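You operate a simulated robot arm through the tools that you are given. There is no shell and no other tool. Be economical: measure what you need, move in short steps, check, and stop when the job is done.

The job below is to be done with a simulated two-armed robot. You get a single attempt, and the scene is never put back.

JOB
Take the white round block from the black tray and put it on top of the cloudy lamp cover. Switch the suction selector off. Take the bundle from the loading bed and leave it on top of the clear lamp cover. Turn the depth dial to 8 mm. Put one of the spacers from the loading bed in the inside of the crate of grey brushes. Take the bristle bundle from the loading bed and put it on top of the silver pulley there. Fetch the jig labelled "long" from the loading bed and set it in the inside of the crate of white brushes. Take the grip pad and leave it on the gap between the rigs on the work table. Press the right arrow button two times. Fetch the grey felt pad from the clear stretch of the work table and set it on top of the purple sleeve. Put the red spool from the clear stretch of the work table on the top shelf of the crate rack and the black spool on the gap between the rigs on the work table. Take the green brush from the middle shelf of the drying rack and put it on the finishing bench. Open the blue cup lid. Any order will do. Set down upright: bundle, bristle bundle. The suction selector goes to its stop.

The check looks at the end state, three seconds after you hand in, the way a careful person would. Anything else that was tipped, shoved, dropped, spilled or broken makes it a failure. Lids that push on must go on centred and level and be pressed home; caps that screw on are set level and turned clockwise until they are tight.

ROBOT AND FRAMES
Two 6-joint arms with two-finger grippers on one trunk, on a base that drives. Base frame: it is fixed to the floor where the robot stands at the start and does not move with it; the origin is under the middle of the robot, x ahead of it, y to its left, z up; the surface under the hand at the start is at about z = 32.5. Readings come in cm, rad, newtons and seconds.
The left shoulder is at the start at [7, 17.6, 129.5], the right one opposite. Places, roughly: blue cup lid [-270, 50, 100]; bristle bundle [100, 150, 100]; bundle (4x4x6 cm) [100, 60, 90]; clear lamp cover (7x7x8 cm) [110, 40, 90]; cloudy lamp cover (7x7x8 cm) [240, 200, 140]; depth dial [110, 80, 90]; felt pad [25, 600, 75]; finishing bench (18x16 cm) [200, 890, 88]; gap between the rigs on the work table [110, 610, 80]; green brush (13x7x4 cm) [120, 910, 120]; grip pad (5x5x4 cm) [-110, 220, 80]; inside of the crate of grey brushes [70, -250, 60]; inside of the crate of white brushes [-100, -290, 100]; jig [125, 125, 75]; pulley [100, 125, 75]; purple sleeve [25, 625, 75]; right arrow button [150, 590, 80]; round block [50, 0, 25]; spacer [100, 125, 75]; spool [0, 600, 75]; suction selector [50, 30, 150]; top shelf of the crate rack (76x20 cm) [-380, 512, 160]. Payload 2.45 kg a hand.
Tool frame (each hand has its own): the origin (TCP) lies between the finger pads and is the grasp point; the fingertips stand 2.6 cm ahead of it; z points along the fingers, y is the line along which they close. Largest opening 9.6 cm; the body of the gripper starts 6.9 cm behind the TCP.
Orientation is that of the tool frame in the base frame, as a unit quaternion [x, y, z, w]. With the fingers straight down and closing along the base's y, the tool's x points along the base's -x, its y along +y and its z along -z.

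CONTROLS
- The arms move only by the tool step_arm. It takes "left_targets", "right_targets" or both (then of equal length, played together; a hand with none holds still); each is one flat list of numbers, 7 for each row, row after row: the turn, a rotation vector about the tool's x, y, z in rad, then the shift along the tool's x, y, z in cm, then the gripper command, from -1 (shut) to 1 (fully open), values between in proportion. In form: [rx, ry, rz, dx, dy, dz, grip, rx, ry, rz, dx, dy, dz, grip, ...]. A call has 1 to 10 rows; each row shifts and turns the commanded pose from where the row before left it, along the tool's axes as they then stand. Each row takes 0.2 s and may step no farther than 5 cm and 0.15 rad from the row before; otherwise, or with a gripper value out of range, the whole call is refused. A pose out of reach is approached as far as the arm can. The call stops where the force on the tool passes 40 N (or 10 N more than at its start, if that is more) or the arm is blocked; 0.2 s more then pass. Each finger halts on what it meets, pressing with about 39 N; the grip force reading is that of the motor and also rises with nothing between the fingers. The clock runs only during rows and for 0.2 s after the last one: add rows that do not move to give the fingers time. It gives the time, the measured TCP pose, the force on the tool (base axes), the opening and the grip force at its end, in the units of the frame above (readings bear some noise), with the torque about the TCP (base axes, N m) and any sound that the robot's microphone picked up.
- Cameras (640 x 400 px; columns grow to the right, rows downward): "scene" is now at [12.07, 2.7, 159.11]; the picture's right is [0.35, -0.94, 0.00], its down [-0.74, -0.27, -0.62] and it looks along [0.58, 0.22, -0.78] (base axes); focal length 217 px, centre (320, 200). "left" rides on the left gripper at [8.2, -0.3, -9.8] in its tool frame; the picture's right is [0.04, 1.00, 0.00], its down [-0.73, 0.03, -0.68] and it looks along [-0.68, 0.03, 0.73] (tool axes); focal length 256 px, centre (320, 200). "right" rides on the right gripper at [8.2, 0.3, -9.8] in its tool frame; the picture's right is [-0.04, 1.00, 0.00], its down [-0.73, -0.03, -0.68] and it looks along [-0.68, -0.03, 0.73] (tool axes); focal length 256 px, centre (320, 200). There is no depth. A picture from a camera that has moved, and an enlarged one, comes with that camera's place and axes in the base frame and with its lens.
- snapshot(camera): a new picture of that camera. It takes no simulated time.
- slide_trunk(by): slides the trunk up (or, below 0, down) by that many cm; the arms and the scene camera ride with it, the base frame stays. It gives what a move gives, with no picture.
- roll_base(legs): drives the robot by 1 to 6 legs, each [ahead, left, turn to the left] in cm, cm and rad, along the robot's own axes; the way and the turn of a leg run together, so that a leg with both is an arc; at most 150 cm and 3.142 rad a leg. The arms and the cameras ride along, it lands a little off, and it stops where it bumps. It gives what a move gives.
- head_to(pan, tilt): turns the head with the scene camera to pan (to the left, within 1.501 rad either way) and tilt (down, from -0.506 to 1.204), counted from straight ahead of the robot. It gives what a move gives.
- zoom(camera, box): a new picture of the part [left, top, right, bottom] of that camera's present view, enlarged. It takes no simulated time.
- sign_off(): hands the job in; it is judged then, once.

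Work in short steps. Places have to be worked out from the pictures, the camera data and where the tool is seen: move nearer, look again, correct. Check each grasp and each placing, and mend what went wrong. You have 567 turns and 370 pictures in all, those below and enlarged ones among them. Open the grippers and draw the arms clear of the work before you hand the job in, unless the task says otherwise.

The tools are called after ">>>" by a JSON object that holds its "name" and its "arguments". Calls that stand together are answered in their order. step_arm: Moves the arms, as the interface text tells. Its arguments: {"type":"object","properties":{"left_targets":{"type":"array","items":{"type":"number"}},"right_targets":{"type":"array","items":{"type":"number"}}},"required":[]} The other tools are called the same way: slide_trunk (by) slides the trunk up or down; roll_base (legs) drives the base; head_to (pan, tilt) turns the head that bears the scene camera; snapshot (camera) takes a picture; zoom (camera, box) takes an enlarged picture of a part of a camera's view; sign_off () hands the job in.

At the start:

```text
clock: 0.0
left_eef_pos: [40.16, 37.93, 99.95]
left_orientation: [-0.001, 1.0, 0.0, 0.0]
left_contact_force: [-0.4, 1.2, -0.4]
left_wrist_torque: [0.01, 0.02, -0.03]
left_gripper_width: 9.58
left_grip_force: 0.1
right_eef_pos: [66.73, -0.86, 100.01]
right_orientation: [0.0, 1.0, 0.002, -0.001]
right_contact_force: [0.5, 0.3, 0.0]
right_wrist_torque: [0.0, 0.0, 0.03]
right_gripper_width: 9.59
right_grip_force: 0.0
trunk travel left (down, up): [-78.0, 6.0]
robot x, y, heading: [-0.01, -0.03, 0.005]
head pan, tilt: [0.358, 0.902]
```

scene: 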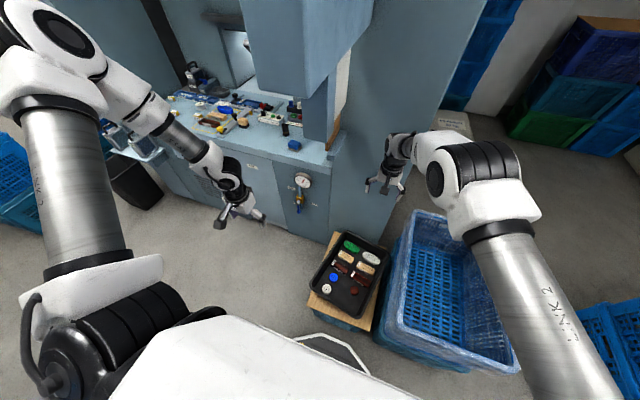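
right: 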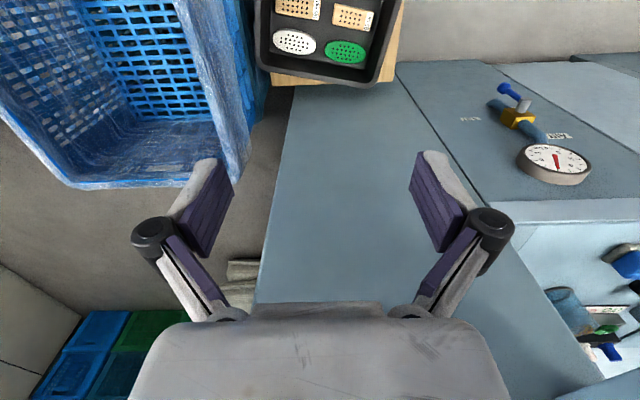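
left: 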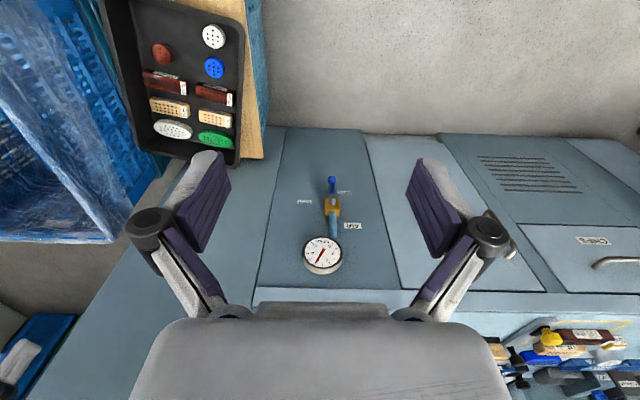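

I start by looking around from the start position, first at the machine ahead.

>>> {"name": "zoom", "arguments": {"camera": "scene", "box": [280, 200, 440, 340]}}

>>> {"name": "zoom", "arguments": {"camera": "scene", "box": [100, 40, 360, 220]}}

>>> {"name": "head_to", "arguments": {"pan": 0.5, "tilt": 0.3}}

>>> {"name": "snapshot", "arguments": {"camera": "scene"}}

```text
2.86 times, centred on (360, 270) of scene
camera zoom: at [12.07, 2.7, 159.11], right [0.35, -0.94, 0.0], down [-0.74, -0.27, -0.62], along [0.58, 0.22, -0.78], focal length 619 px, centre (206, 0)
```

zoom: 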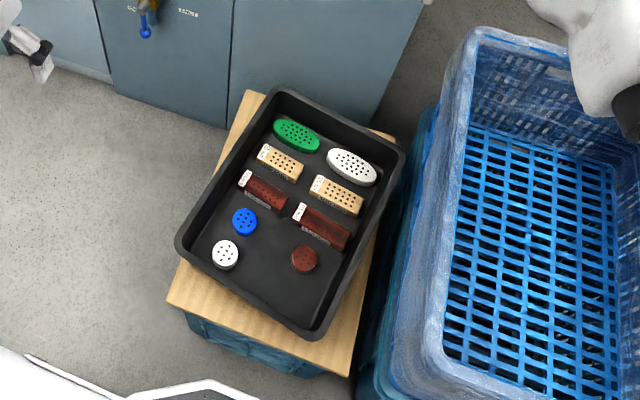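

```text
2.22 times, centred on (230, 130) of scene
camera zoom: at [12.07, 2.7, 159.11], right [0.35, -0.94, 0.0], down [-0.74, -0.27, -0.62], along [0.58, 0.22, -0.78], focal length 481 px, centre (520, 356)
```

zoom: 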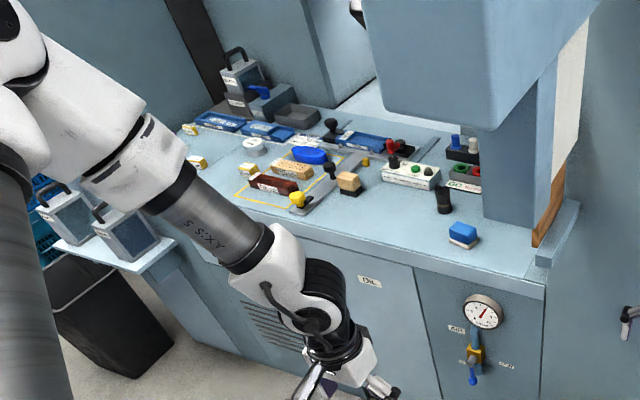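

```text
clock: 1.0
left_eef_pos: [40.15, 38.03, 99.98]
left_orientation: [0.0, 1.0, 0.0, 0.001]
left_contact_force: [0.1, 0.3, -0.5]
left_wrist_torque: [0.03, 0.02, 0.03]
left_gripper_width: 9.6
left_grip_force: 0.1
right_eef_pos: [66.74, -0.87, 99.95]
right_orientation: [0.0, 1.0, 0.001, 0.0]
right_contact_force: [0.3, 0.0, -0.6]
right_wrist_torque: [0.02, -0.03, 0.0]
right_gripper_width: 9.61
right_grip_force: 0.1
trunk travel left (down, up): [-78.0, 6.0]
robot x, y, heading: [-0.11, 0.2, 0.001]
head pan, tilt: [0.499, 0.3]
```

```text
364 pictures are left
camera scene: at [13.2, 4.53, 164.34], right [0.48, -0.88, 0.0], down [-0.26, -0.14, -0.95], along [0.84, 0.46, -0.3], focal length 217 px, centre (320, 200)
```

scene: 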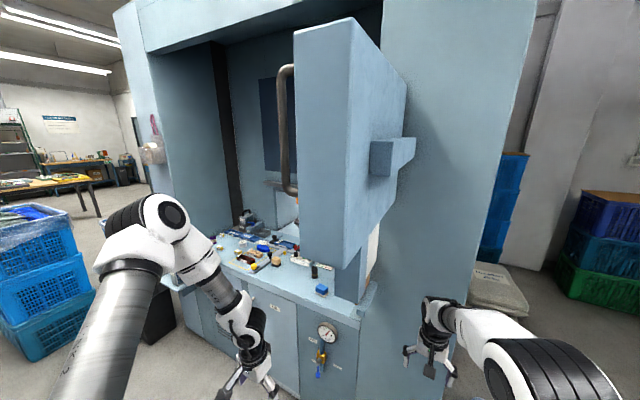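

The valve with the gauge sits low on the machine front; the selector is hinted at z≈150. I zoom in on the door and bed.

>>> {"name": "zoom", "arguments": {"camera": "scene", "box": [210, 190, 390, 310]}}

>>> {"name": "zoom", "arguments": {"camera": "scene", "box": [260, 80, 440, 240]}}

>>> {"name": "head_to", "arguments": {"pan": 1.4, "tilt": 0.3}}

>>> {"name": "snapshot", "arguments": {"camera": "scene"}}

>>> {"name": "head_to", "arguments": {"pan": -1.0, "tilt": 0.4}}

>>> {"name": "snapshot", "arguments": {"camera": "scene"}}

```text
3.33 times, centred on (300, 250) of scene
camera zoom: at [13.2, 4.53, 164.34], right [0.48, -0.88, 0.0], down [-0.26, -0.14, -0.95], along [0.84, 0.46, -0.3], focal length 722 px, centre (387, 33)
```

zoom: 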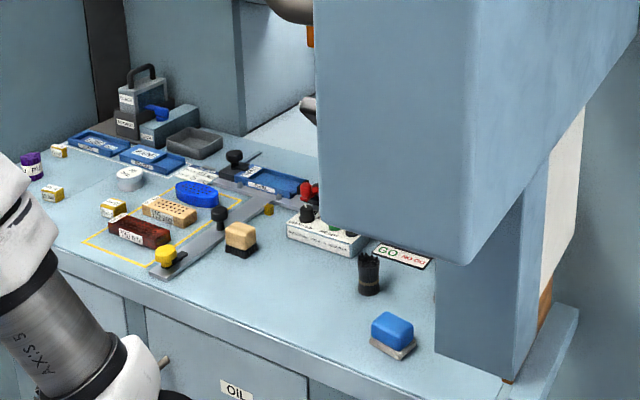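

```text
2.50 times, centred on (350, 160) of scene
camera zoom: at [13.2, 4.53, 164.34], right [0.48, -0.88, 0.0], down [-0.26, -0.14, -0.95], along [0.84, 0.46, -0.3], focal length 542 px, centre (245, 300)
```

zoom: 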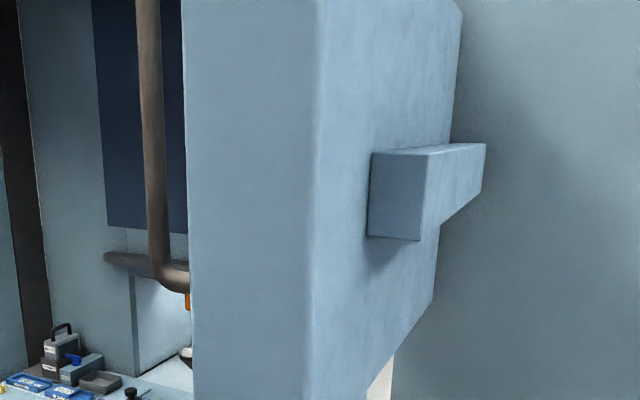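

```text
clock: 2.2
left_eef_pos: [40.14, 37.92, 100.01]
left_orientation: [0.0, 1.0, 0.0, 0.0]
left_contact_force: [0.3, 0.6, -0.6]
left_wrist_torque: [-0.04, 0.02, 0.06]
left_gripper_width: 9.61
left_grip_force: 0.0
right_eef_pos: [66.67, -1.02, 99.8]
right_orientation: [0.0, 1.0, 0.0, -0.001]
right_contact_force: [0.1, -0.2, -1.1]
right_wrist_torque: [0.03, 0.01, -0.01]
right_gripper_width: 9.62
right_grip_force: 0.1
trunk travel left (down, up): [-78.0, 6.0]
robot x, y, heading: [0.27, 0.36, -0.004]
head pan, tilt: [1.4, 0.3]
```

```text
361 pictures are left
camera scene: at [6.6, 9.26, 164.35], right [0.99, -0.17, 0.0], down [-0.05, -0.29, -0.96], along [0.16, 0.94, -0.3], focal length 217 px, centre (320, 200)
```

scene: 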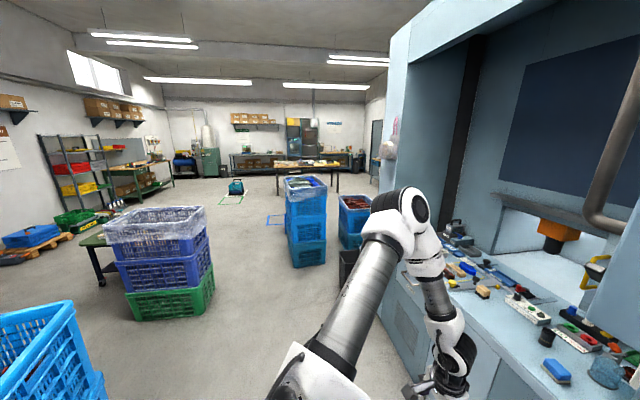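

```text
clock: 4.4
left_eef_pos: [40.25, 37.99, 99.85]
left_orientation: [0.0, 1.0, 0.0, 0.001]
left_contact_force: [-0.1, -0.3, -0.8]
left_wrist_torque: [0.02, -0.01, 0.0]
left_gripper_width: 9.61
left_grip_force: 0.0
right_eef_pos: [66.78, -0.98, 100.06]
right_orientation: [0.0, 1.0, 0.001, -0.001]
right_contact_force: [0.2, -0.5, 0.5]
right_wrist_torque: [-0.01, -0.03, 0.0]
right_gripper_width: 9.61
right_grip_force: 0.2
trunk travel left (down, up): [-78.0, 6.0]
robot x, y, heading: [0.01, 0.07, -0.001]
head pan, tilt: [-1.0, 0.4]
```

```text
360 pictures are left
camera scene: at [10.01, -7.73, 163.42], right [-0.84, -0.54, 0.0], down [-0.21, 0.33, -0.92], along [0.5, -0.78, -0.39], focal length 217 px, centre (320, 200)
```

scene: 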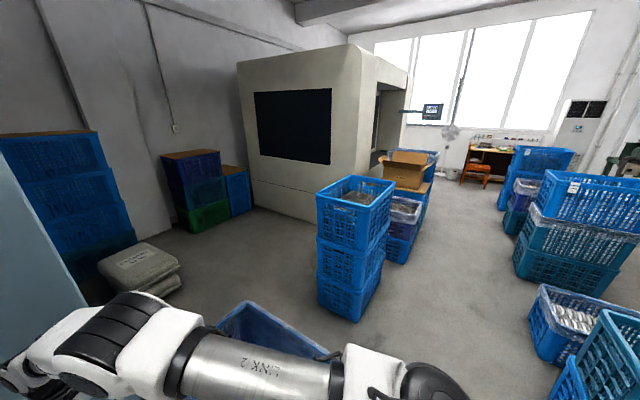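

I take closer looks: the room to the left, and behind.

>>> {"name": "head_to", "arguments": {"pan": 1.0, "tilt": 0.2}}

>>> {"name": "zoom", "arguments": {"camera": "scene", "box": [160, 60, 480, 260]}}

>>> {"name": "head_to", "arguments": {"pan": 1.5, "tilt": 0.2}}

>>> {"name": "zoom", "arguments": {"camera": "scene", "box": [30, 80, 230, 240]}}

>>> {"name": "zoom", "arguments": {"camera": "scene", "box": [230, 80, 430, 240]}}

>>> {"name": "head_to", "arguments": {"pan": -1.5, "tilt": 0.4}}

>>> {"name": "snapshot", "arguments": {"camera": "scene"}}

```text
clock: 6.3
left_eef_pos: [40.24, 38.0, 99.91]
left_orientation: [-0.001, 1.0, 0.001, 0.0]
left_contact_force: [-0.4, 0.6, 0.5]
left_wrist_torque: [0.01, 0.0, 0.01]
left_gripper_width: 9.6
left_grip_force: 0.1
right_eef_pos: [66.7, -0.9, 99.89]
right_orientation: [-0.001, 1.0, 0.001, 0.0]
right_contact_force: [0.7, 0.0, -0.5]
right_wrist_torque: [-0.03, 0.0, -0.01]
right_gripper_width: 9.6
right_grip_force: 0.1
trunk travel left (down, up): [-78.0, 6.0]
robot x, y, heading: [0.38, 0.02, 0.0]
head pan, tilt: [1.0, 0.201]
```

```text
2.00 times, centred on (320, 160) of scene
camera zoom: at [10.04, 7.9, 165.28], right [0.84, -0.54, 0.0], down [-0.11, -0.17, -0.98], along [0.53, 0.82, -0.2], focal length 433 px, centre (320, 280)
```

zoom: 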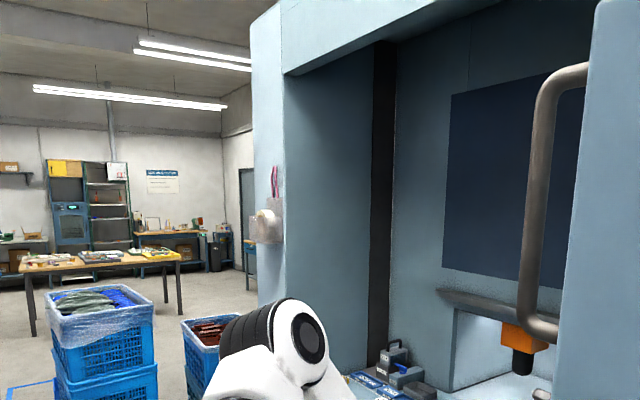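

```text
clock: 7.3
left_eef_pos: [40.28, 38.03, 100.01]
left_orientation: [0.0, 1.0, 0.0, 0.0]
left_contact_force: [-0.1, 0.2, 0.4]
left_wrist_torque: [0.02, 0.02, 0.04]
left_gripper_width: 9.6
left_grip_force: 0.0
right_eef_pos: [66.65, -1.03, 100.14]
right_orientation: [0.0, 1.0, 0.0, -0.001]
right_contact_force: [0.5, -0.4, -0.1]
right_wrist_torque: [-0.02, -0.02, 0.0]
right_gripper_width: 9.6
right_grip_force: 0.1
trunk travel left (down, up): [-78.0, 6.0]
robot x, y, heading: [0.33, 0.19, -0.002]
head pan, tilt: [1.499, 0.201]
```

```text
2.50 times, centred on (130, 160) of scene
camera zoom: at [5.68, 9.35, 165.28], right [1.0, -0.07, 0.0], down [-0.01, -0.2, -0.98], along [0.07, 0.98, -0.2], focal length 542 px, centre (795, 300)
```

zoom: 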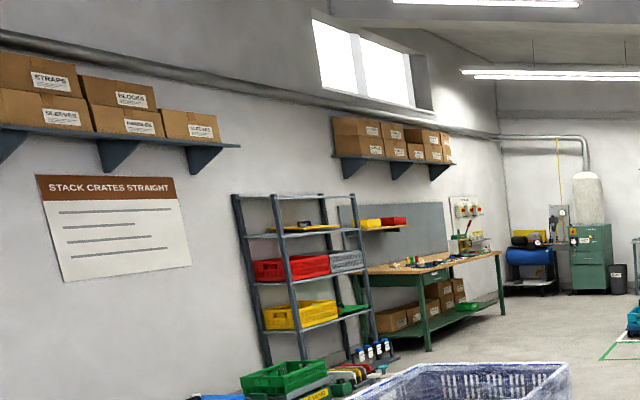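

```text
2.50 times, centred on (330, 160) of scene
camera zoom: at [5.68, 9.35, 165.28], right [1.0, -0.07, 0.0], down [-0.01, -0.2, -0.98], along [0.07, 0.98, -0.2], focal length 542 px, centre (295, 300)
```

zoom: 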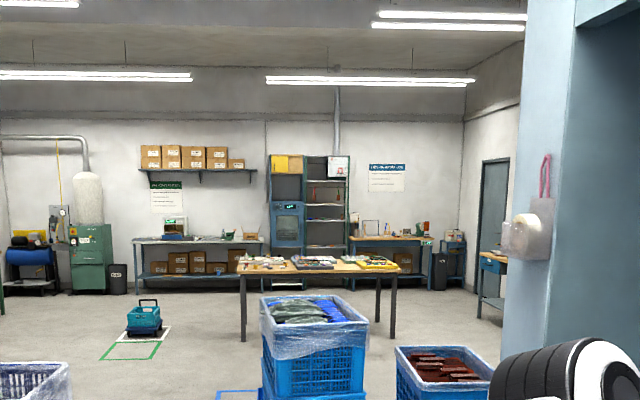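

```text
clock: 9.9
left_eef_pos: [40.16, 38.03, 99.92]
left_orientation: [0.0, 1.0, 0.0, 0.0]
left_contact_force: [0.6, 1.0, 0.0]
left_wrist_torque: [-0.01, -0.02, -0.01]
left_gripper_width: 9.62
left_grip_force: 0.0
right_eef_pos: [66.57, -0.9, 99.89]
right_orientation: [0.001, 1.0, 0.002, -0.002]
right_contact_force: [-0.9, -0.6, -0.1]
right_wrist_torque: [-0.01, 0.0, -0.03]
right_gripper_width: 9.62
right_grip_force: 0.0
trunk travel left (down, up): [-78.0, 6.0]
robot x, y, heading: [0.34, 0.21, 0.006]
head pan, tilt: [-1.499, 0.4]
```

```text
356 pictures are left
camera scene: at [5.67, -9.18, 163.43], right [-1.0, -0.07, 0.0], down [-0.03, 0.39, -0.92], along [0.07, -0.92, -0.39], focal length 217 px, centre (320, 200)
```

scene: 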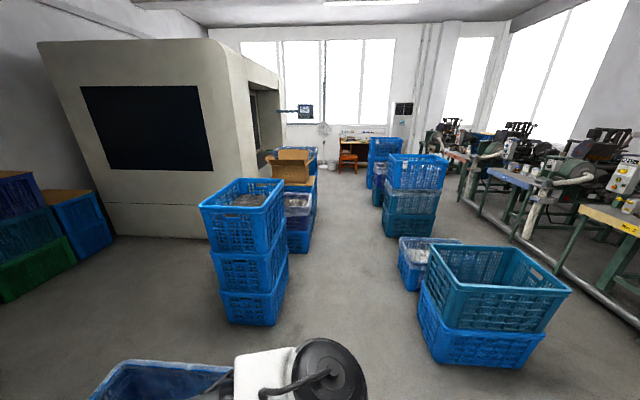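

The rooms match the hinted places. To find the suction selector on the machine housing I back off a little and to the right, and look.

>>> {"name": "roll_base", "arguments": {"legs": [[-40, 0, 0]]}}

>>> {"name": "head_to", "arguments": {"pan": 0.1, "tilt": 0.35}}

>>> {"name": "snapshot", "arguments": {"camera": "scene"}}

```text
clock: 12.3
left_eef_pos: [0.33, 37.98, 99.97]
left_orientation: [0.001, 1.0, 0.0, 0.0]
left_contact_force: [-0.4, 0.3, -0.3]
left_wrist_torque: [0.02, 0.0, 0.01]
left_gripper_width: 9.58
left_grip_force: 0.1
right_eef_pos: [26.77, -1.09, 99.92]
right_orientation: [0.001, 1.0, 0.002, -0.001]
right_contact_force: [-0.3, 0.0, -0.2]
right_wrist_torque: [0.02, -0.01, 0.0]
right_gripper_width: 9.62
right_grip_force: 0.1
trunk travel left (down, up): [-78.0, 6.0]
robot x, y, heading: [-39.89, -0.1, 0.001]
head pan, tilt: [-1.499, 0.4]
```

```text
clock: 14.0
left_eef_pos: [0.32, 37.94, 99.94]
left_orientation: [0.001, 1.0, 0.0, 0.0]
left_contact_force: [0.0, 0.1, 0.0]
left_wrist_torque: [-0.01, -0.02, -0.01]
left_gripper_width: 9.58
left_grip_force: 0.0
right_eef_pos: [26.83, -1.07, 99.96]
right_orientation: [0.001, 1.0, 0.001, -0.001]
right_contact_force: [0.1, 0.2, 0.5]
right_wrist_torque: [-0.01, 0.0, -0.02]
right_gripper_width: 9.57
right_grip_force: 0.0
trunk travel left (down, up): [-78.0, 6.0]
robot x, y, heading: [-39.82, 0.44, 0.005]
head pan, tilt: [0.099, 0.351]
```

```text
355 pictures are left
camera scene: at [-25.68, 0.99, 163.87], right [0.1, -1.0, 0.0], down [-0.34, -0.03, -0.94], along [0.93, 0.09, -0.34], focal length 217 px, centre (320, 200)
```

scene: 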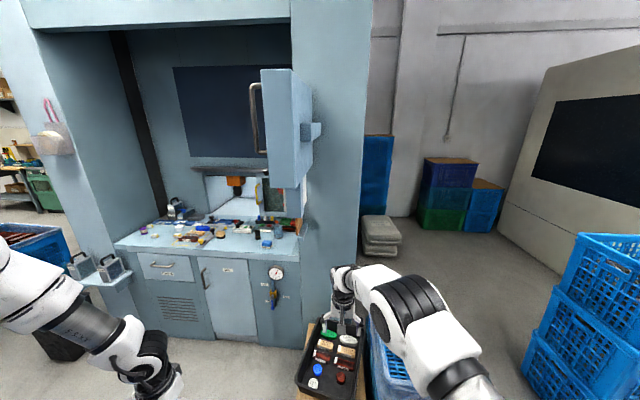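

I zoom on the door and bed.

>>> {"name": "zoom", "arguments": {"camera": "scene", "box": [230, 60, 340, 240]}}

>>> {"name": "zoom", "arguments": {"camera": "scene", "box": [110, 180, 320, 320]}}

>>> {"name": "zoom", "arguments": {"camera": "scene", "box": [0, 60, 130, 200]}}

```text
2.22 times, centred on (285, 150) of scene
camera zoom: at [-25.68, 0.99, 163.87], right [0.1, -1.0, 0.0], down [-0.34, -0.03, -0.94], along [0.93, 0.09, -0.34], focal length 481 px, centre (398, 311)
```

zoom: 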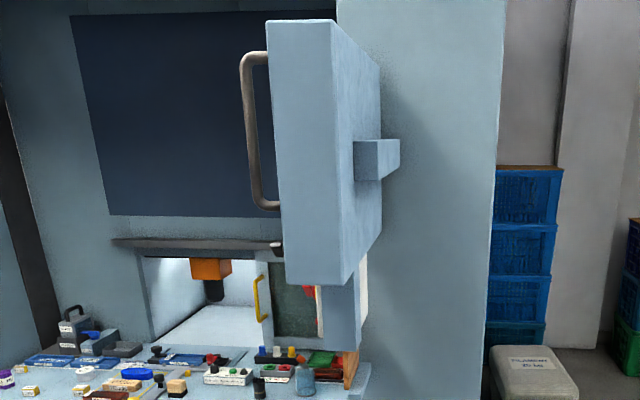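

```text
2.86 times, centred on (215, 250) of scene
camera zoom: at [-25.68, 0.99, 163.87], right [0.1, -1.0, 0.0], down [-0.34, -0.03, -0.94], along [0.93, 0.09, -0.34], focal length 619 px, centre (620, 57)
```

zoom: 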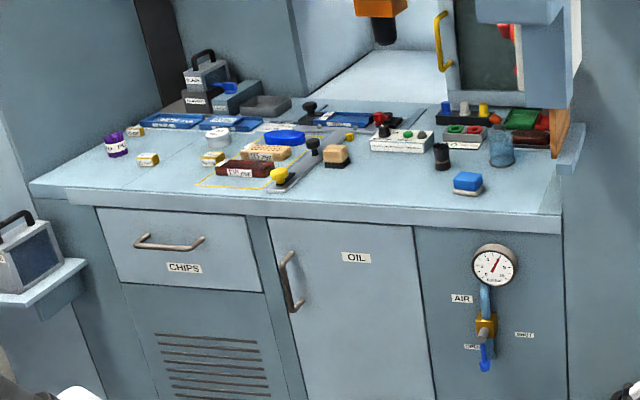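

```text
2.86 times, centred on (65, 130) of scene
camera zoom: at [-25.68, 0.99, 163.87], right [0.1, -1.0, 0.0], down [-0.34, -0.03, -0.94], along [0.93, 0.09, -0.34], focal length 619 px, centre (1049, 400)
```

zoom: 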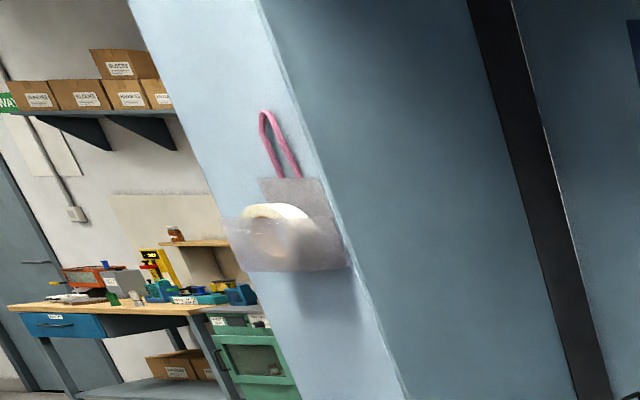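

The door's outer side (facing right) has a box that may carry the selector; I roll right to see it.

>>> {"name": "roll_base", "arguments": {"legs": [[0, -60, 0]]}}

>>> {"name": "head_to", "arguments": {"pan": 0.5, "tilt": 0.2}}

>>> {"name": "zoom", "arguments": {"camera": "scene", "box": [220, 60, 420, 260]}}

```text
clock: 17.4
left_eef_pos: [0.21, -22.23, 99.89]
left_orientation: [0.001, 1.0, 0.0, 0.0]
left_contact_force: [0.4, 0.2, 0.5]
left_wrist_torque: [-0.02, 0.0, -0.04]
left_gripper_width: 9.6
left_grip_force: 0.0
right_eef_pos: [26.7, -61.24, 99.93]
right_orientation: [0.001, 1.0, 0.0, -0.001]
right_contact_force: [-0.1, 0.3, 0.3]
right_wrist_torque: [0.01, -0.03, 0.0]
right_gripper_width: 9.62
right_grip_force: 0.0
trunk travel left (down, up): [-78.0, 6.0]
robot x, y, heading: [-40.21, -60.3, -0.001]
head pan, tilt: [0.099, 0.351]
```

```text
clock: 18.3
left_eef_pos: [0.2, -22.35, 100.07]
left_orientation: [0.001, 1.0, 0.0, 0.0]
left_contact_force: [0.2, -0.5, 0.1]
left_wrist_torque: [-0.03, 0.0, 0.02]
left_gripper_width: 9.6
left_grip_force: 0.1
right_eef_pos: [26.55, -61.35, 99.92]
right_orientation: [0.002, 1.0, 0.002, -0.001]
right_contact_force: [0.2, 0.4, -0.3]
right_wrist_torque: [-0.04, 0.01, 0.0]
right_gripper_width: 9.58
right_grip_force: 0.0
trunk travel left (down, up): [-78.0, 6.0]
robot x, y, heading: [-39.94, -60.54, -0.004]
head pan, tilt: [0.499, 0.201]
```

```text
2.00 times, centred on (320, 160) of scene
camera zoom: at [-26.88, -55.8, 165.28], right [0.48, -0.88, 0.0], down [-0.18, -0.1, -0.98], along [0.86, 0.47, -0.2], focal length 433 px, centre (320, 280)
```

zoom: 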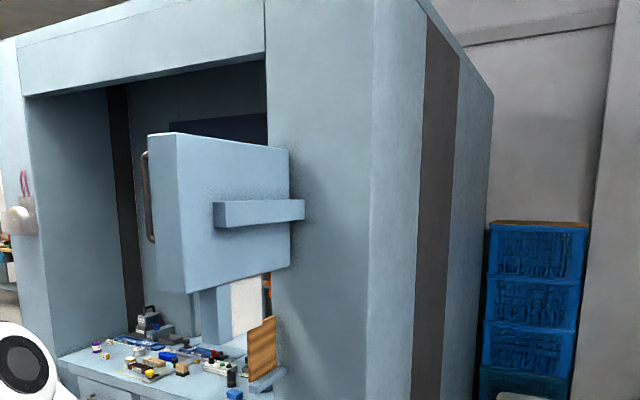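

The selector must be on the panel's left (+y) face. I roll left past the panel to look at it.

>>> {"name": "roll_base", "arguments": {"legs": [[0, 120, 0]]}}

>>> {"name": "head_to", "arguments": {"pan": -0.2, "tilt": 0.3}}

>>> {"name": "snapshot", "arguments": {"camera": "scene"}}

>>> {"name": "zoom", "arguments": {"camera": "scene", "box": [260, 60, 460, 220]}}

```text
clock: 22.8
left_eef_pos: [4.78, 67.8, 100.08]
left_orientation: [0.011, 1.0, 0.0, 0.002]
left_contact_force: [0.8, 0.4, -0.9]
left_wrist_torque: [-0.02, 0.0, 0.0]
left_gripper_width: 9.63
left_grip_force: 0.1
right_eef_pos: [30.4, 28.37, 100.21]
right_orientation: [0.012, 1.0, 0.0, 0.001]
right_contact_force: [-0.2, 1.0, 0.0]
right_wrist_torque: [-0.03, 0.02, -0.03]
right_gripper_width: 9.6
right_grip_force: 0.0
trunk travel left (down, up): [-78.0, 6.0]
robot x, y, heading: [-35.97, 30.85, -0.022]
head pan, tilt: [0.499, 0.201]
stopped in leg 1: the robot was blocked; the commanded pose is now the measured one
```

```text
clock: 23.9
left_eef_pos: [4.76, 67.85, 100.04]
left_orientation: [0.011, 1.0, 0.001, 0.001]
left_contact_force: [0.3, 0.2, 0.1]
left_wrist_torque: [0.01, -0.04, -0.03]
left_gripper_width: 9.6
left_grip_force: 0.0
right_eef_pos: [30.49, 28.38, 100.16]
right_orientation: [0.011, 1.0, 0.001, 0.001]
right_contact_force: [-0.5, 0.3, 0.3]
right_wrist_torque: [-0.02, -0.02, 0.0]
right_gripper_width: 9.63
right_grip_force: 0.1
trunk travel left (down, up): [-78.0, 6.0]
robot x, y, heading: [-36.49, 30.39, -0.025]
head pan, tilt: [-0.201, 0.3]
```

```text
350 pictures are left
camera scene: at [-22.24, 28.62, 164.38], right [-0.22, -0.98, 0.0], down [-0.29, 0.07, -0.96], along [0.93, -0.21, -0.29], focal length 217 px, centre (320, 200)
```

scene: 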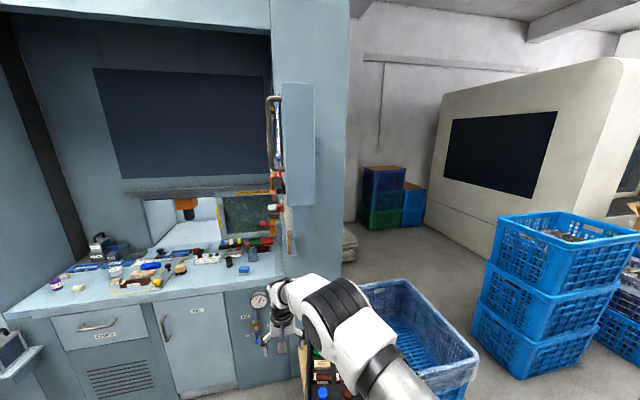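

```text
2.50 times, centred on (360, 140) of scene
camera zoom: at [-22.24, 28.62, 164.38], right [-0.22, -0.98, 0.0], down [-0.29, 0.07, -0.96], along [0.93, -0.21, -0.29], focal length 542 px, centre (220, 350)
```

zoom: 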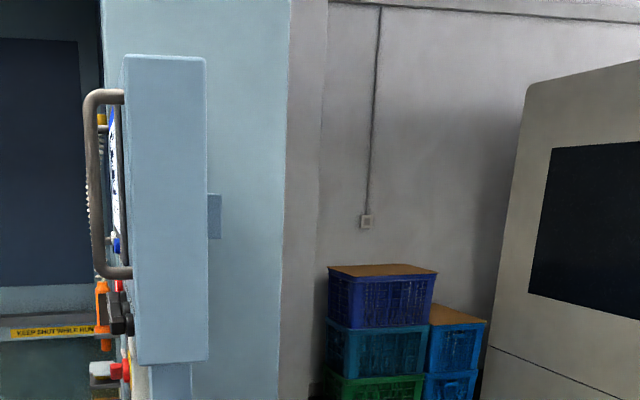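

Controls are indeed on the panel's left face. The robot was blocked on the left, so I look there first.

>>> {"name": "head_to", "arguments": {"pan": 1.5, "tilt": 0.9}}

>>> {"name": "snapshot", "arguments": {"camera": "scene"}}

```text
clock: 25.6
left_eef_pos: [4.86, 67.92, 99.93]
left_orientation: [0.012, 1.0, 0.0, 0.0]
left_contact_force: [0.3, 0.3, 0.6]
left_wrist_torque: [0.02, 0.01, -0.05]
left_gripper_width: 9.62
left_grip_force: 0.0
right_eef_pos: [30.62, 28.34, 100.0]
right_orientation: [0.01, 1.0, 0.001, 0.0]
right_contact_force: [-0.2, 0.1, 0.3]
right_wrist_torque: [-0.01, 0.02, 0.01]
right_gripper_width: 9.6
right_grip_force: 0.1
trunk travel left (down, up): [-78.0, 6.0]
robot x, y, heading: [-35.89, 31.07, -0.023]
head pan, tilt: [1.499, 0.901]
```

```text
348 pictures are left
camera scene: at [-30.39, 38.26, 159.13], right [1.0, -0.09, 0.0], down [-0.07, -0.78, -0.62], along [0.06, 0.62, -0.78], focal length 217 px, centre (320, 200)
```

scene: 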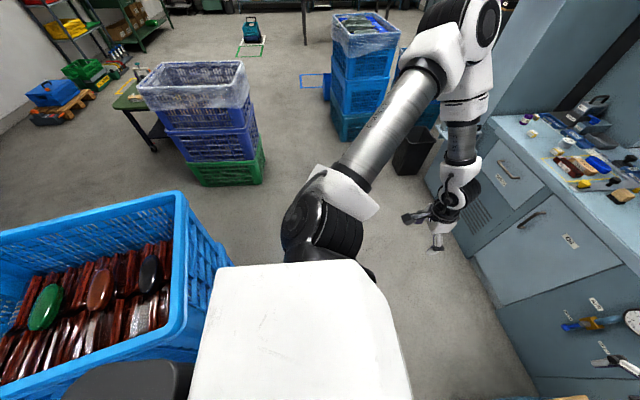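

A brush crate stands close behind-left; the base touched it. I draw the right hand in, drive ahead away from it, then left in front of the machine.

>>> {"name": "step_arm", "arguments": {"right_targets": [0, 0, 0, 4, -3, 0, 0, 0, 0, 0, 4, -3, 0, 0, 0, 0, 0, 4, -3, 0, 0, 0, 0, 0, 4, -3, 0, 0, 0, 0, 0, 4, -3, 0, 0]}}

>>> {"name": "roll_base", "arguments": {"legs": [[26, -3, 0.023], [0, 35, 0]]}}

>>> {"name": "head_to", "arguments": {"pan": -0.5, "tilt": 0.3}}

>>> {"name": "snapshot", "arguments": {"camera": "scene"}}

```text
clock: 26.8
left_eef_pos: [4.92, 67.85, 100.22]
left_orientation: [0.012, 1.0, 0.0, 0.001]
left_contact_force: [-0.2, -0.3, -0.4]
left_wrist_torque: [0.0, -0.04, 0.04]
left_gripper_width: 9.6
left_grip_force: 0.0
right_eef_pos: [10.28, 13.77, 100.2]
right_orientation: [0.01, 1.0, 0.0, 0.002]
right_contact_force: [-0.6, -0.1, -0.4]
right_wrist_torque: [0.04, -0.01, -0.03]
right_gripper_width: 4.81
right_grip_force: 0.1
trunk travel left (down, up): [-78.0, 6.0]
robot x, y, heading: [-36.39, 30.77, -0.023]
head pan, tilt: [1.499, 0.901]
```

```text
clock: 30.6
left_eef_pos: [29.83, 100.85, 100.05]
left_orientation: [-0.001, 1.0, 0.001, 0.0]
left_contact_force: [0.7, 0.3, -0.7]
left_wrist_torque: [0.03, 0.0, 0.0]
left_gripper_width: 9.63
left_grip_force: 0.0
right_eef_pos: [36.75, 46.94, 100.03]
right_orientation: [-0.001, 1.0, 0.001, 0.0]
right_contact_force: [0.3, 0.1, 0.0]
right_wrist_torque: [-0.01, -0.03, 0.01]
right_gripper_width: 4.81
right_grip_force: 0.1
trunk travel left (down, up): [-78.0, 6.0]
robot x, y, heading: [-10.13, 62.69, 0.008]
head pan, tilt: [1.499, 0.901]
```

```text
clock: 32.5
left_eef_pos: [29.82, 100.86, 99.85]
left_orientation: [-0.002, 1.0, 0.0, 0.0]
left_contact_force: [-0.6, 1.3, 0.4]
left_wrist_torque: [0.03, -0.02, 0.0]
left_gripper_width: 9.59
left_grip_force: 0.0
right_eef_pos: [36.66, 47.1, 100.17]
right_orientation: [-0.001, 1.0, 0.0, 0.001]
right_contact_force: [0.2, 0.1, 0.7]
right_wrist_torque: [-0.02, -0.02, -0.03]
right_gripper_width: 4.77
right_grip_force: 0.1
trunk travel left (down, up): [-78.0, 6.0]
robot x, y, heading: [-9.95, 62.82, -0.0]
head pan, tilt: [-0.499, 0.3]
```

```text
347 pictures are left
camera scene: at [2.97, 58.43, 164.35], right [-0.48, -0.88, 0.0], down [-0.26, 0.14, -0.96], along [0.84, -0.45, -0.3], focal length 217 px, centre (320, 200)
```

scene: 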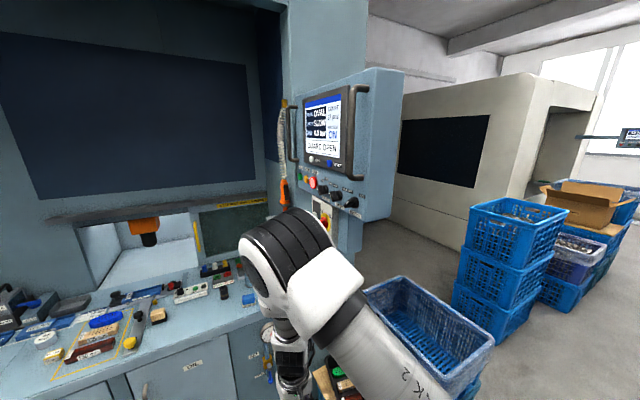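

The panel with screen and selectors is visible. I zoom on it and on the bed.

>>> {"name": "zoom", "arguments": {"camera": "scene", "box": [280, 80, 400, 240]}}

>>> {"name": "zoom", "arguments": {"camera": "scene", "box": [0, 200, 280, 400]}}

```text
2.50 times, centred on (340, 160) of scene
camera zoom: at [2.97, 58.43, 164.35], right [-0.48, -0.88, 0.0], down [-0.26, 0.14, -0.96], along [0.84, -0.45, -0.3], focal length 542 px, centre (270, 300)
```

zoom: 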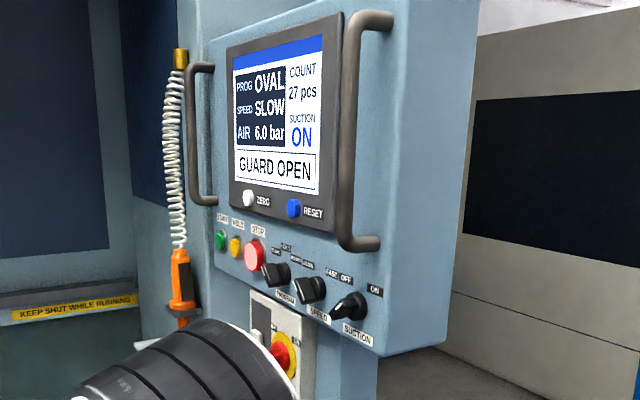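

```text
2.00 times, centred on (140, 300) of scene
camera zoom: at [2.97, 58.43, 164.35], right [-0.48, -0.88, 0.0], down [-0.26, 0.14, -0.96], along [0.84, -0.45, -0.3], focal length 433 px, centre (680, 0)
```

zoom: 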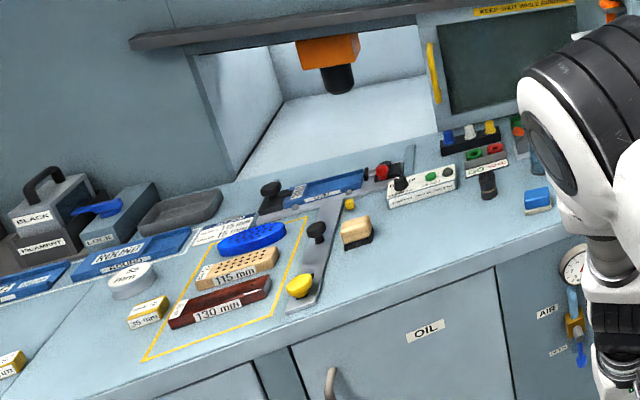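

The SUCTION knob points to ON at about [45.7, 26, 147], axis along +y. I tuck the left hand, turn the robot to face the panel (‑y) and see it.

>>> {"name": "step_arm", "arguments": {"left_targets": [0, 0, 0, 3, -3, 0, 0, 0, 0, 0, 3, -3, 0, 0, 0, 0, 0, 3, -3, 0, 0, 0, 0, 0, 2, -3, 0, 0]}}

>>> {"name": "roll_base", "arguments": {"legs": [[18, 0, 0], [0, 0, -1.5708], [-27, 20, 0]]}}

>>> {"name": "head_to", "arguments": {"pan": 0.1, "tilt": 0.3}}

>>> {"name": "snapshot", "arguments": {"camera": "scene"}}

>>> {"name": "zoom", "arguments": {"camera": "scene", "box": [260, 160, 380, 240]}}

```text
clock: 33.5
left_eef_pos: [22.54, 89.13, 98.74]
left_orientation: [0.0, 1.0, 0.002, -0.003]
left_contact_force: [0.3, -1.0, 0.0]
left_wrist_torque: [0.04, 0.01, 0.0]
left_gripper_width: 4.79
left_grip_force: 0.2
left hand out of reach, approached as far as the arm can: row 3, 4
right_eef_pos: [36.75, 46.71, 99.94]
right_orientation: [-0.001, 1.0, 0.002, -0.001]
right_contact_force: [1.1, -0.2, 1.1]
right_wrist_torque: [0.07, 0.01, 0.02]
right_gripper_width: 4.82
right_grip_force: 0.0
trunk travel left (down, up): [-78.0, 6.0]
robot x, y, heading: [-9.93, 62.99, 0.009]
head pan, tilt: [-0.499, 0.3]
```

```text
clock: 38.5
left_eef_pos: [38.64, 35.61, 99.07]
left_orientation: [0.665, 0.747, -0.014, 0.004]
left_contact_force: [-0.1, -0.3, 0.4]
left_wrist_torque: [0.02, 0.0, -0.01]
left_gripper_width: 4.79
left_grip_force: 0.0
right_eef_pos: [-1.83, 17.27, 101.24]
right_orientation: [0.668, 0.744, -0.011, 0.006]
right_contact_force: [1.1, 0.6, 0.2]
right_wrist_torque: [0.02, 0.03, -0.02]
right_gripper_width: 4.82
right_grip_force: 0.1
trunk travel left (down, up): [-78.0, 6.0]
robot x, y, heading: [8.19, 63.46, -1.463]
head pan, tilt: [-0.499, 0.3]
stopped in leg 2: the robot was blocked; the commanded pose is now the measured one
```

```text
clock: 39.5
left_eef_pos: [38.73, 35.54, 99.08]
left_orientation: [0.666, 0.746, -0.013, 0.003]
left_contact_force: [-0.1, 0.1, 0.4]
left_wrist_torque: [0.03, -0.04, -0.01]
left_gripper_width: 4.81
left_grip_force: 0.0
right_eef_pos: [-1.82, 17.22, 101.52]
right_orientation: [0.669, 0.743, -0.012, 0.007]
right_contact_force: [0.0, -0.2, -0.4]
right_wrist_torque: [0.03, -0.02, 0.0]
right_gripper_width: 4.8
right_grip_force: 0.0
trunk travel left (down, up): [-78.0, 6.0]
robot x, y, heading: [8.34, 63.54, -1.462]
head pan, tilt: [0.099, 0.3]
```

```text
344 pictures are left
camera scene: at [11.94, 53.11, 164.59], right [-0.98, -0.2, 0.01], down [-0.07, 0.26, -0.96], along [0.19, -0.94, -0.27], focal length 217 px, centre (320, 200)
```

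scene: 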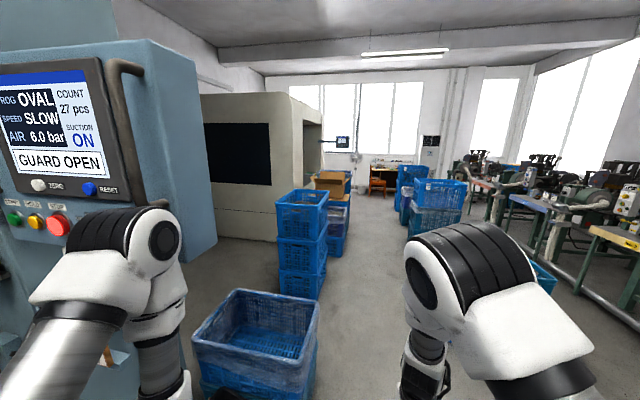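

```text
5.00 times, centred on (320, 200) of scene
camera zoom: at [11.94, 53.11, 164.59], right [-0.98, -0.2, 0.01], down [-0.07, 0.26, -0.96], along [0.19, -0.94, -0.27], focal length 1083 px, centre (320, 200)
```

zoom: 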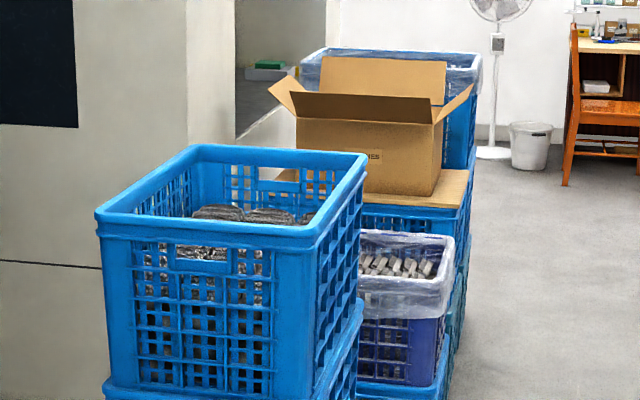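

The left arm touched the panel while turning. I turn back a bit, retreat, then finish the turn further away.

>>> {"name": "roll_base", "arguments": {"legs": [[0, 0, 0.3], [-35, 0, 0]]}}

>>> {"name": "head_to", "arguments": {"pan": 0.9, "tilt": 0.5}}

>>> {"name": "snapshot", "arguments": {"camera": "scene"}}

```text
clock: 40.1
left_eef_pos: [38.64, 35.84, 99.16]
left_orientation: [0.661, 0.75, -0.012, 0.002]
left_contact_force: [0.6, -0.6, 0.0]
left_wrist_torque: [0.01, -0.02, 0.02]
left_gripper_width: 4.81
left_grip_force: 0.0
right_eef_pos: [-1.79, 17.04, 101.25]
right_orientation: [0.665, 0.746, -0.009, 0.007]
right_contact_force: [1.2, 0.7, -1.3]
right_wrist_torque: [0.01, -0.02, 0.0]
right_gripper_width: 4.8
right_grip_force: 0.1
trunk travel left (down, up): [-78.0, 6.0]
robot x, y, heading: [8.41, 63.6, -1.453]
head pan, tilt: [0.099, 0.3]
stopped in leg 1: the robot was blocked; the commanded pose is now the measured one
```

```text
clock: 41.2
left_eef_pos: [38.73, 35.77, 99.15]
left_orientation: [0.663, 0.748, -0.011, 0.003]
left_contact_force: [0.0, -0.3, -0.3]
left_wrist_torque: [-0.03, 0.0, -0.02]
left_gripper_width: 4.79
left_grip_force: 0.1
right_eef_pos: [-1.7, 17.08, 101.29]
right_orientation: [0.666, 0.746, -0.01, 0.006]
right_contact_force: [0.1, 0.0, 0.3]
right_wrist_torque: [-0.05, -0.04, 0.04]
right_gripper_width: 4.82
right_grip_force: 0.0
trunk travel left (down, up): [-78.0, 6.0]
robot x, y, heading: [8.31, 63.45, -1.454]
head pan, tilt: [0.901, 0.499]
```

```text
342 pictures are left
camera scene: at [17.39, 57.11, 162.65], right [-0.53, -0.85, 0.02], down [-0.41, 0.23, -0.88], along [0.74, -0.48, -0.47], focal length 217 px, centre (320, 200)
```

scene: 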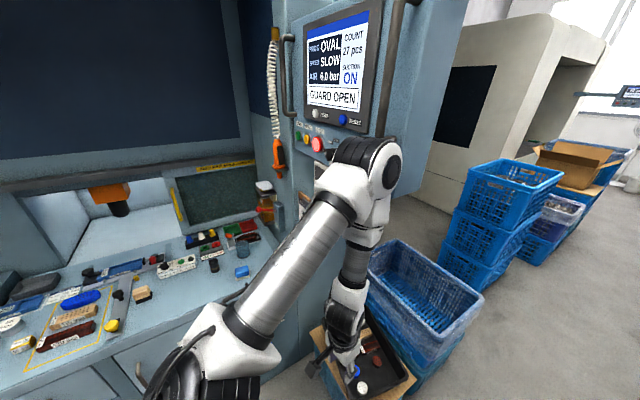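

Left elbow presses against the panel face. I back straight off from it.

>>> {"name": "roll_base", "arguments": {"legs": [[-10, 0, 0]]}}

>>> {"name": "snapshot", "arguments": {"camera": "scene"}}

```text
clock: 42.4
left_eef_pos: [37.04, 43.07, 98.48]
left_orientation: [0.665, 0.747, 0.0, -0.005]
left_contact_force: [0.0, -0.8, 0.4]
left_wrist_torque: [0.03, -0.02, 0.01]
left_gripper_width: 4.77
left_grip_force: 0.0
right_eef_pos: [-3.6, 24.48, 99.84]
right_orientation: [0.668, 0.744, 0.002, 0.0]
right_contact_force: [0.9, -0.5, -0.1]
right_wrist_torque: [0.06, -0.03, 0.02]
right_gripper_width: 4.79
right_grip_force: 0.0
trunk travel left (down, up): [-78.0, 6.0]
robot x, y, heading: [7.46, 73.19, -1.459]
head pan, tilt: [0.901, 0.499]
```

```text
341 pictures are left
camera scene: at [15.34, 62.71, 162.46], right [-0.53, -0.85, 0.0], down [-0.41, 0.26, -0.88], along [0.74, -0.46, -0.48], focal length 217 px, centre (320, 200)
```

scene: 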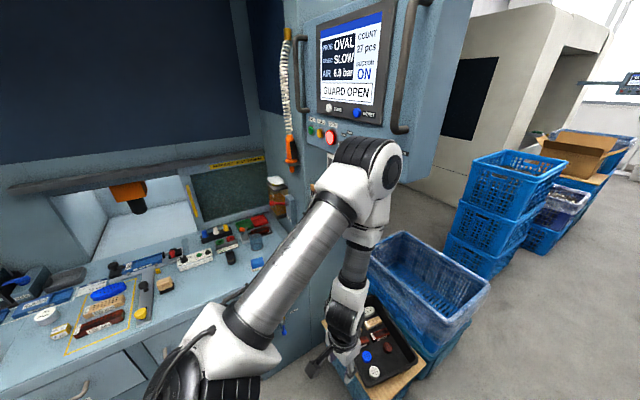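

Free now. I back up more, square to the panel and strafe toward its knob line.

>>> {"name": "roll_base", "arguments": {"legs": [[-22, 0, 0], [0, 0, -0.11], [0, 26, 0]]}}

>>> {"name": "head_to", "arguments": {"pan": 0.2, "tilt": 0.35}}

>>> {"name": "snapshot", "arguments": {"camera": "scene"}}

```text
clock: 46.1
left_eef_pos: [56.84, 62.33, 98.56]
left_orientation: [0.705, 0.71, -0.001, -0.002]
left_contact_force: [0.7, 0.4, -0.3]
left_wrist_torque: [0.0, 0.0, -0.02]
left_gripper_width: 4.78
left_grip_force: 0.1
right_eef_pos: [14.5, 48.37, 100.15]
right_orientation: [0.708, 0.707, 0.001, 0.001]
right_contact_force: [-0.6, -0.7, -0.2]
right_wrist_torque: [0.01, -0.04, 0.04]
right_gripper_width: 4.79
right_grip_force: 0.1
trunk travel left (down, up): [-78.0, 6.0]
robot x, y, heading: [30.49, 95.21, -1.567]
head pan, tilt: [0.901, 0.499]
```

```text
clock: 47.2
left_eef_pos: [56.92, 62.21, 98.56]
left_orientation: [0.705, 0.709, 0.0, -0.003]
left_contact_force: [-1.0, 0.4, 0.0]
left_wrist_torque: [0.02, 0.0, -0.02]
left_gripper_width: 4.81
left_grip_force: 0.1
right_eef_pos: [14.56, 48.35, 100.03]
right_orientation: [0.708, 0.706, 0.001, 0.0]
right_contact_force: [-1.5, -0.6, -0.9]
right_wrist_torque: [0.01, 0.02, -0.01]
right_gripper_width: 4.79
right_grip_force: 0.1
trunk travel left (down, up): [-78.0, 6.0]
robot x, y, heading: [30.53, 95.35, -1.566]
head pan, tilt: [0.201, 0.351]
```

```text
340 pictures are left
camera scene: at [32.34, 81.03, 163.88], right [-0.98, -0.2, 0.0], down [-0.07, 0.34, -0.94], along [0.19, -0.92, -0.34], focal length 217 px, centre (320, 200)
```

scene: 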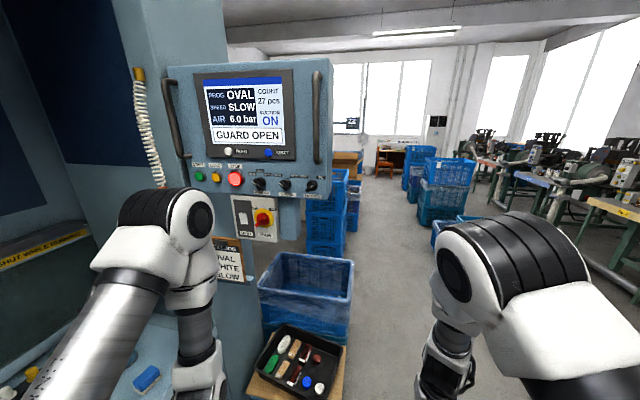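

>>> {"name": "zoom", "arguments": {"camera": "scene", "box": [190, 140, 350, 250]}}

```text
3.64 times, centred on (270, 195) of scene
camera zoom: at [32.34, 81.03, 163.88], right [-0.98, -0.2, 0.0], down [-0.07, 0.34, -0.94], along [0.19, -0.92, -0.34], focal length 788 px, centre (502, 218)
```

zoom: 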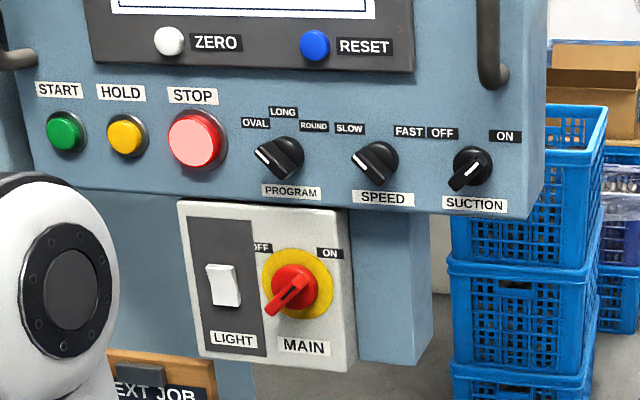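

>>> {"name": "zoom", "arguments": {"camera": "scene", "box": [250, 165, 330, 205]}}

```text
8.00 times, centred on (290, 185) of scene
camera zoom: at [32.34, 81.03, 163.88], right [-0.98, -0.2, 0.0], down [-0.07, 0.34, -0.94], along [0.19, -0.92, -0.34], focal length 1733 px, centre (560, 320)
```

zoom: 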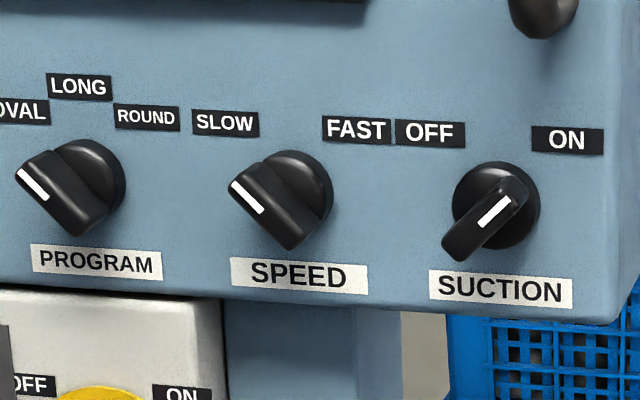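

Pointer is at ON; I must turn it 90° counter-clockwise. With the left hand I rise and shift toward x≈46 first, still pointing down, fingers part open.

>>> {"name": "step_arm", "arguments": {"left_targets": [0, 0, 0, 0, -1.2, -4.7, -0.2, 0, 0, 0, 0, -1.2, -4.7, -0.2, 0, 0, 0, 0, -1.2, -4.7, -0.2, 0, 0, 0, 0, -1.2, -4.7, -0.2, 0, 0, 0, 0, -1.2, -4.7, -0.2, 0, 0, 0, 0, -1.2, -4.7, -0.2, 0, 0, 0, 0, -1.2, -4.7, -0.2, 0, 0, 0, 0, -1.2, -4.7, -0.2]}}

>>> {"name": "step_arm", "arguments": {"left_targets": [0, -0.1428, 0, 0, 0, 0, -0.2, 0, -0.1428, 0, 0, 0, 0, -0.2, 0, -0.1428, 0, 0, 0, 0, -0.2, 0, -0.1428, 0, 0, 0, 0, -0.2, 0, -0.1428, 0, 0, 0, 0, -0.2, 0, -0.1428, 0, 0, 0, 0, -0.2, 0, -0.1428, 0, 0, 0, 0, -0.2, 0, -0.1428, 0, 0, 0, 0, -0.2, 0, -0.1428, 0, 0, 0, 0, -0.2]}}

>>> {"name": "snapshot", "arguments": {"camera": "scene"}}

```text
clock: 49.0
left_eef_pos: [49.43, 52.6, 127.3]
left_orientation: [0.704, 0.71, 0.001, -0.004]
left_contact_force: [-0.2, -0.8, -0.3]
left_wrist_torque: [0.02, -0.05, 0.02]
left_gripper_width: 3.84
left_grip_force: 0.0
left hand out of reach, approached as far as the arm can: row 1, 2, 5, 6, 7, 8
right_eef_pos: [14.53, 48.55, 99.98]
right_orientation: [0.708, 0.706, 0.001, 0.0]
right_contact_force: [-0.3, -0.3, 0.5]
right_wrist_torque: [-0.02, -0.02, 0.0]
right_gripper_width: 4.79
right_grip_force: 0.1
trunk travel left (down, up): [-78.0, 6.0]
robot x, y, heading: [30.44, 95.25, -1.575]
head pan, tilt: [0.201, 0.351]
```

```text
clock: 51.0
left_eef_pos: [48.18, 43.6, 128.68]
left_orientation: [0.604, 0.599, -0.41, 0.33]
left_contact_force: [-0.6, -0.8, -0.3]
left_wrist_torque: [0.0, -0.01, 0.0]
left_gripper_width: 3.83
left_grip_force: 0.0
left hand out of reach, approached as far as the arm can: row 1, 2, 3, 4, 5, 6, 7, 8, 9
right_eef_pos: [14.58, 48.19, 100.08]
right_orientation: [0.708, 0.706, 0.0, 0.0]
right_contact_force: [-0.6, -0.2, 0.7]
right_wrist_torque: [0.0, -0.03, 0.05]
right_gripper_width: 4.83
right_grip_force: 0.1
trunk travel left (down, up): [-78.0, 6.0]
robot x, y, heading: [30.24, 95.32, -1.574]
head pan, tilt: [0.201, 0.351]
```

```text
337 pictures are left
camera scene: at [28.62, 80.97, 163.64], right [-0.98, 0.2, 0.0], down [0.07, 0.36, -0.93], along [-0.18, -0.91, -0.37], focal length 217 px, centre (320, 200)
```

scene: 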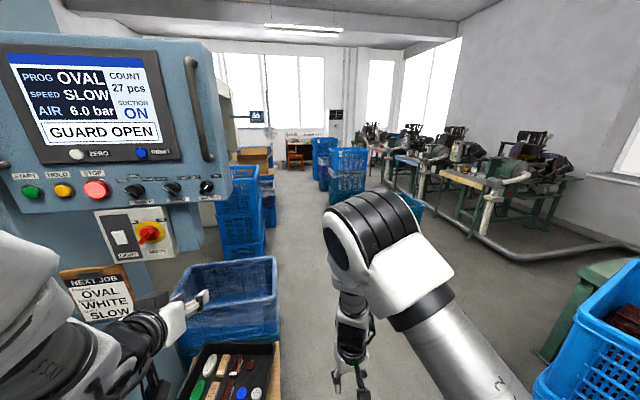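

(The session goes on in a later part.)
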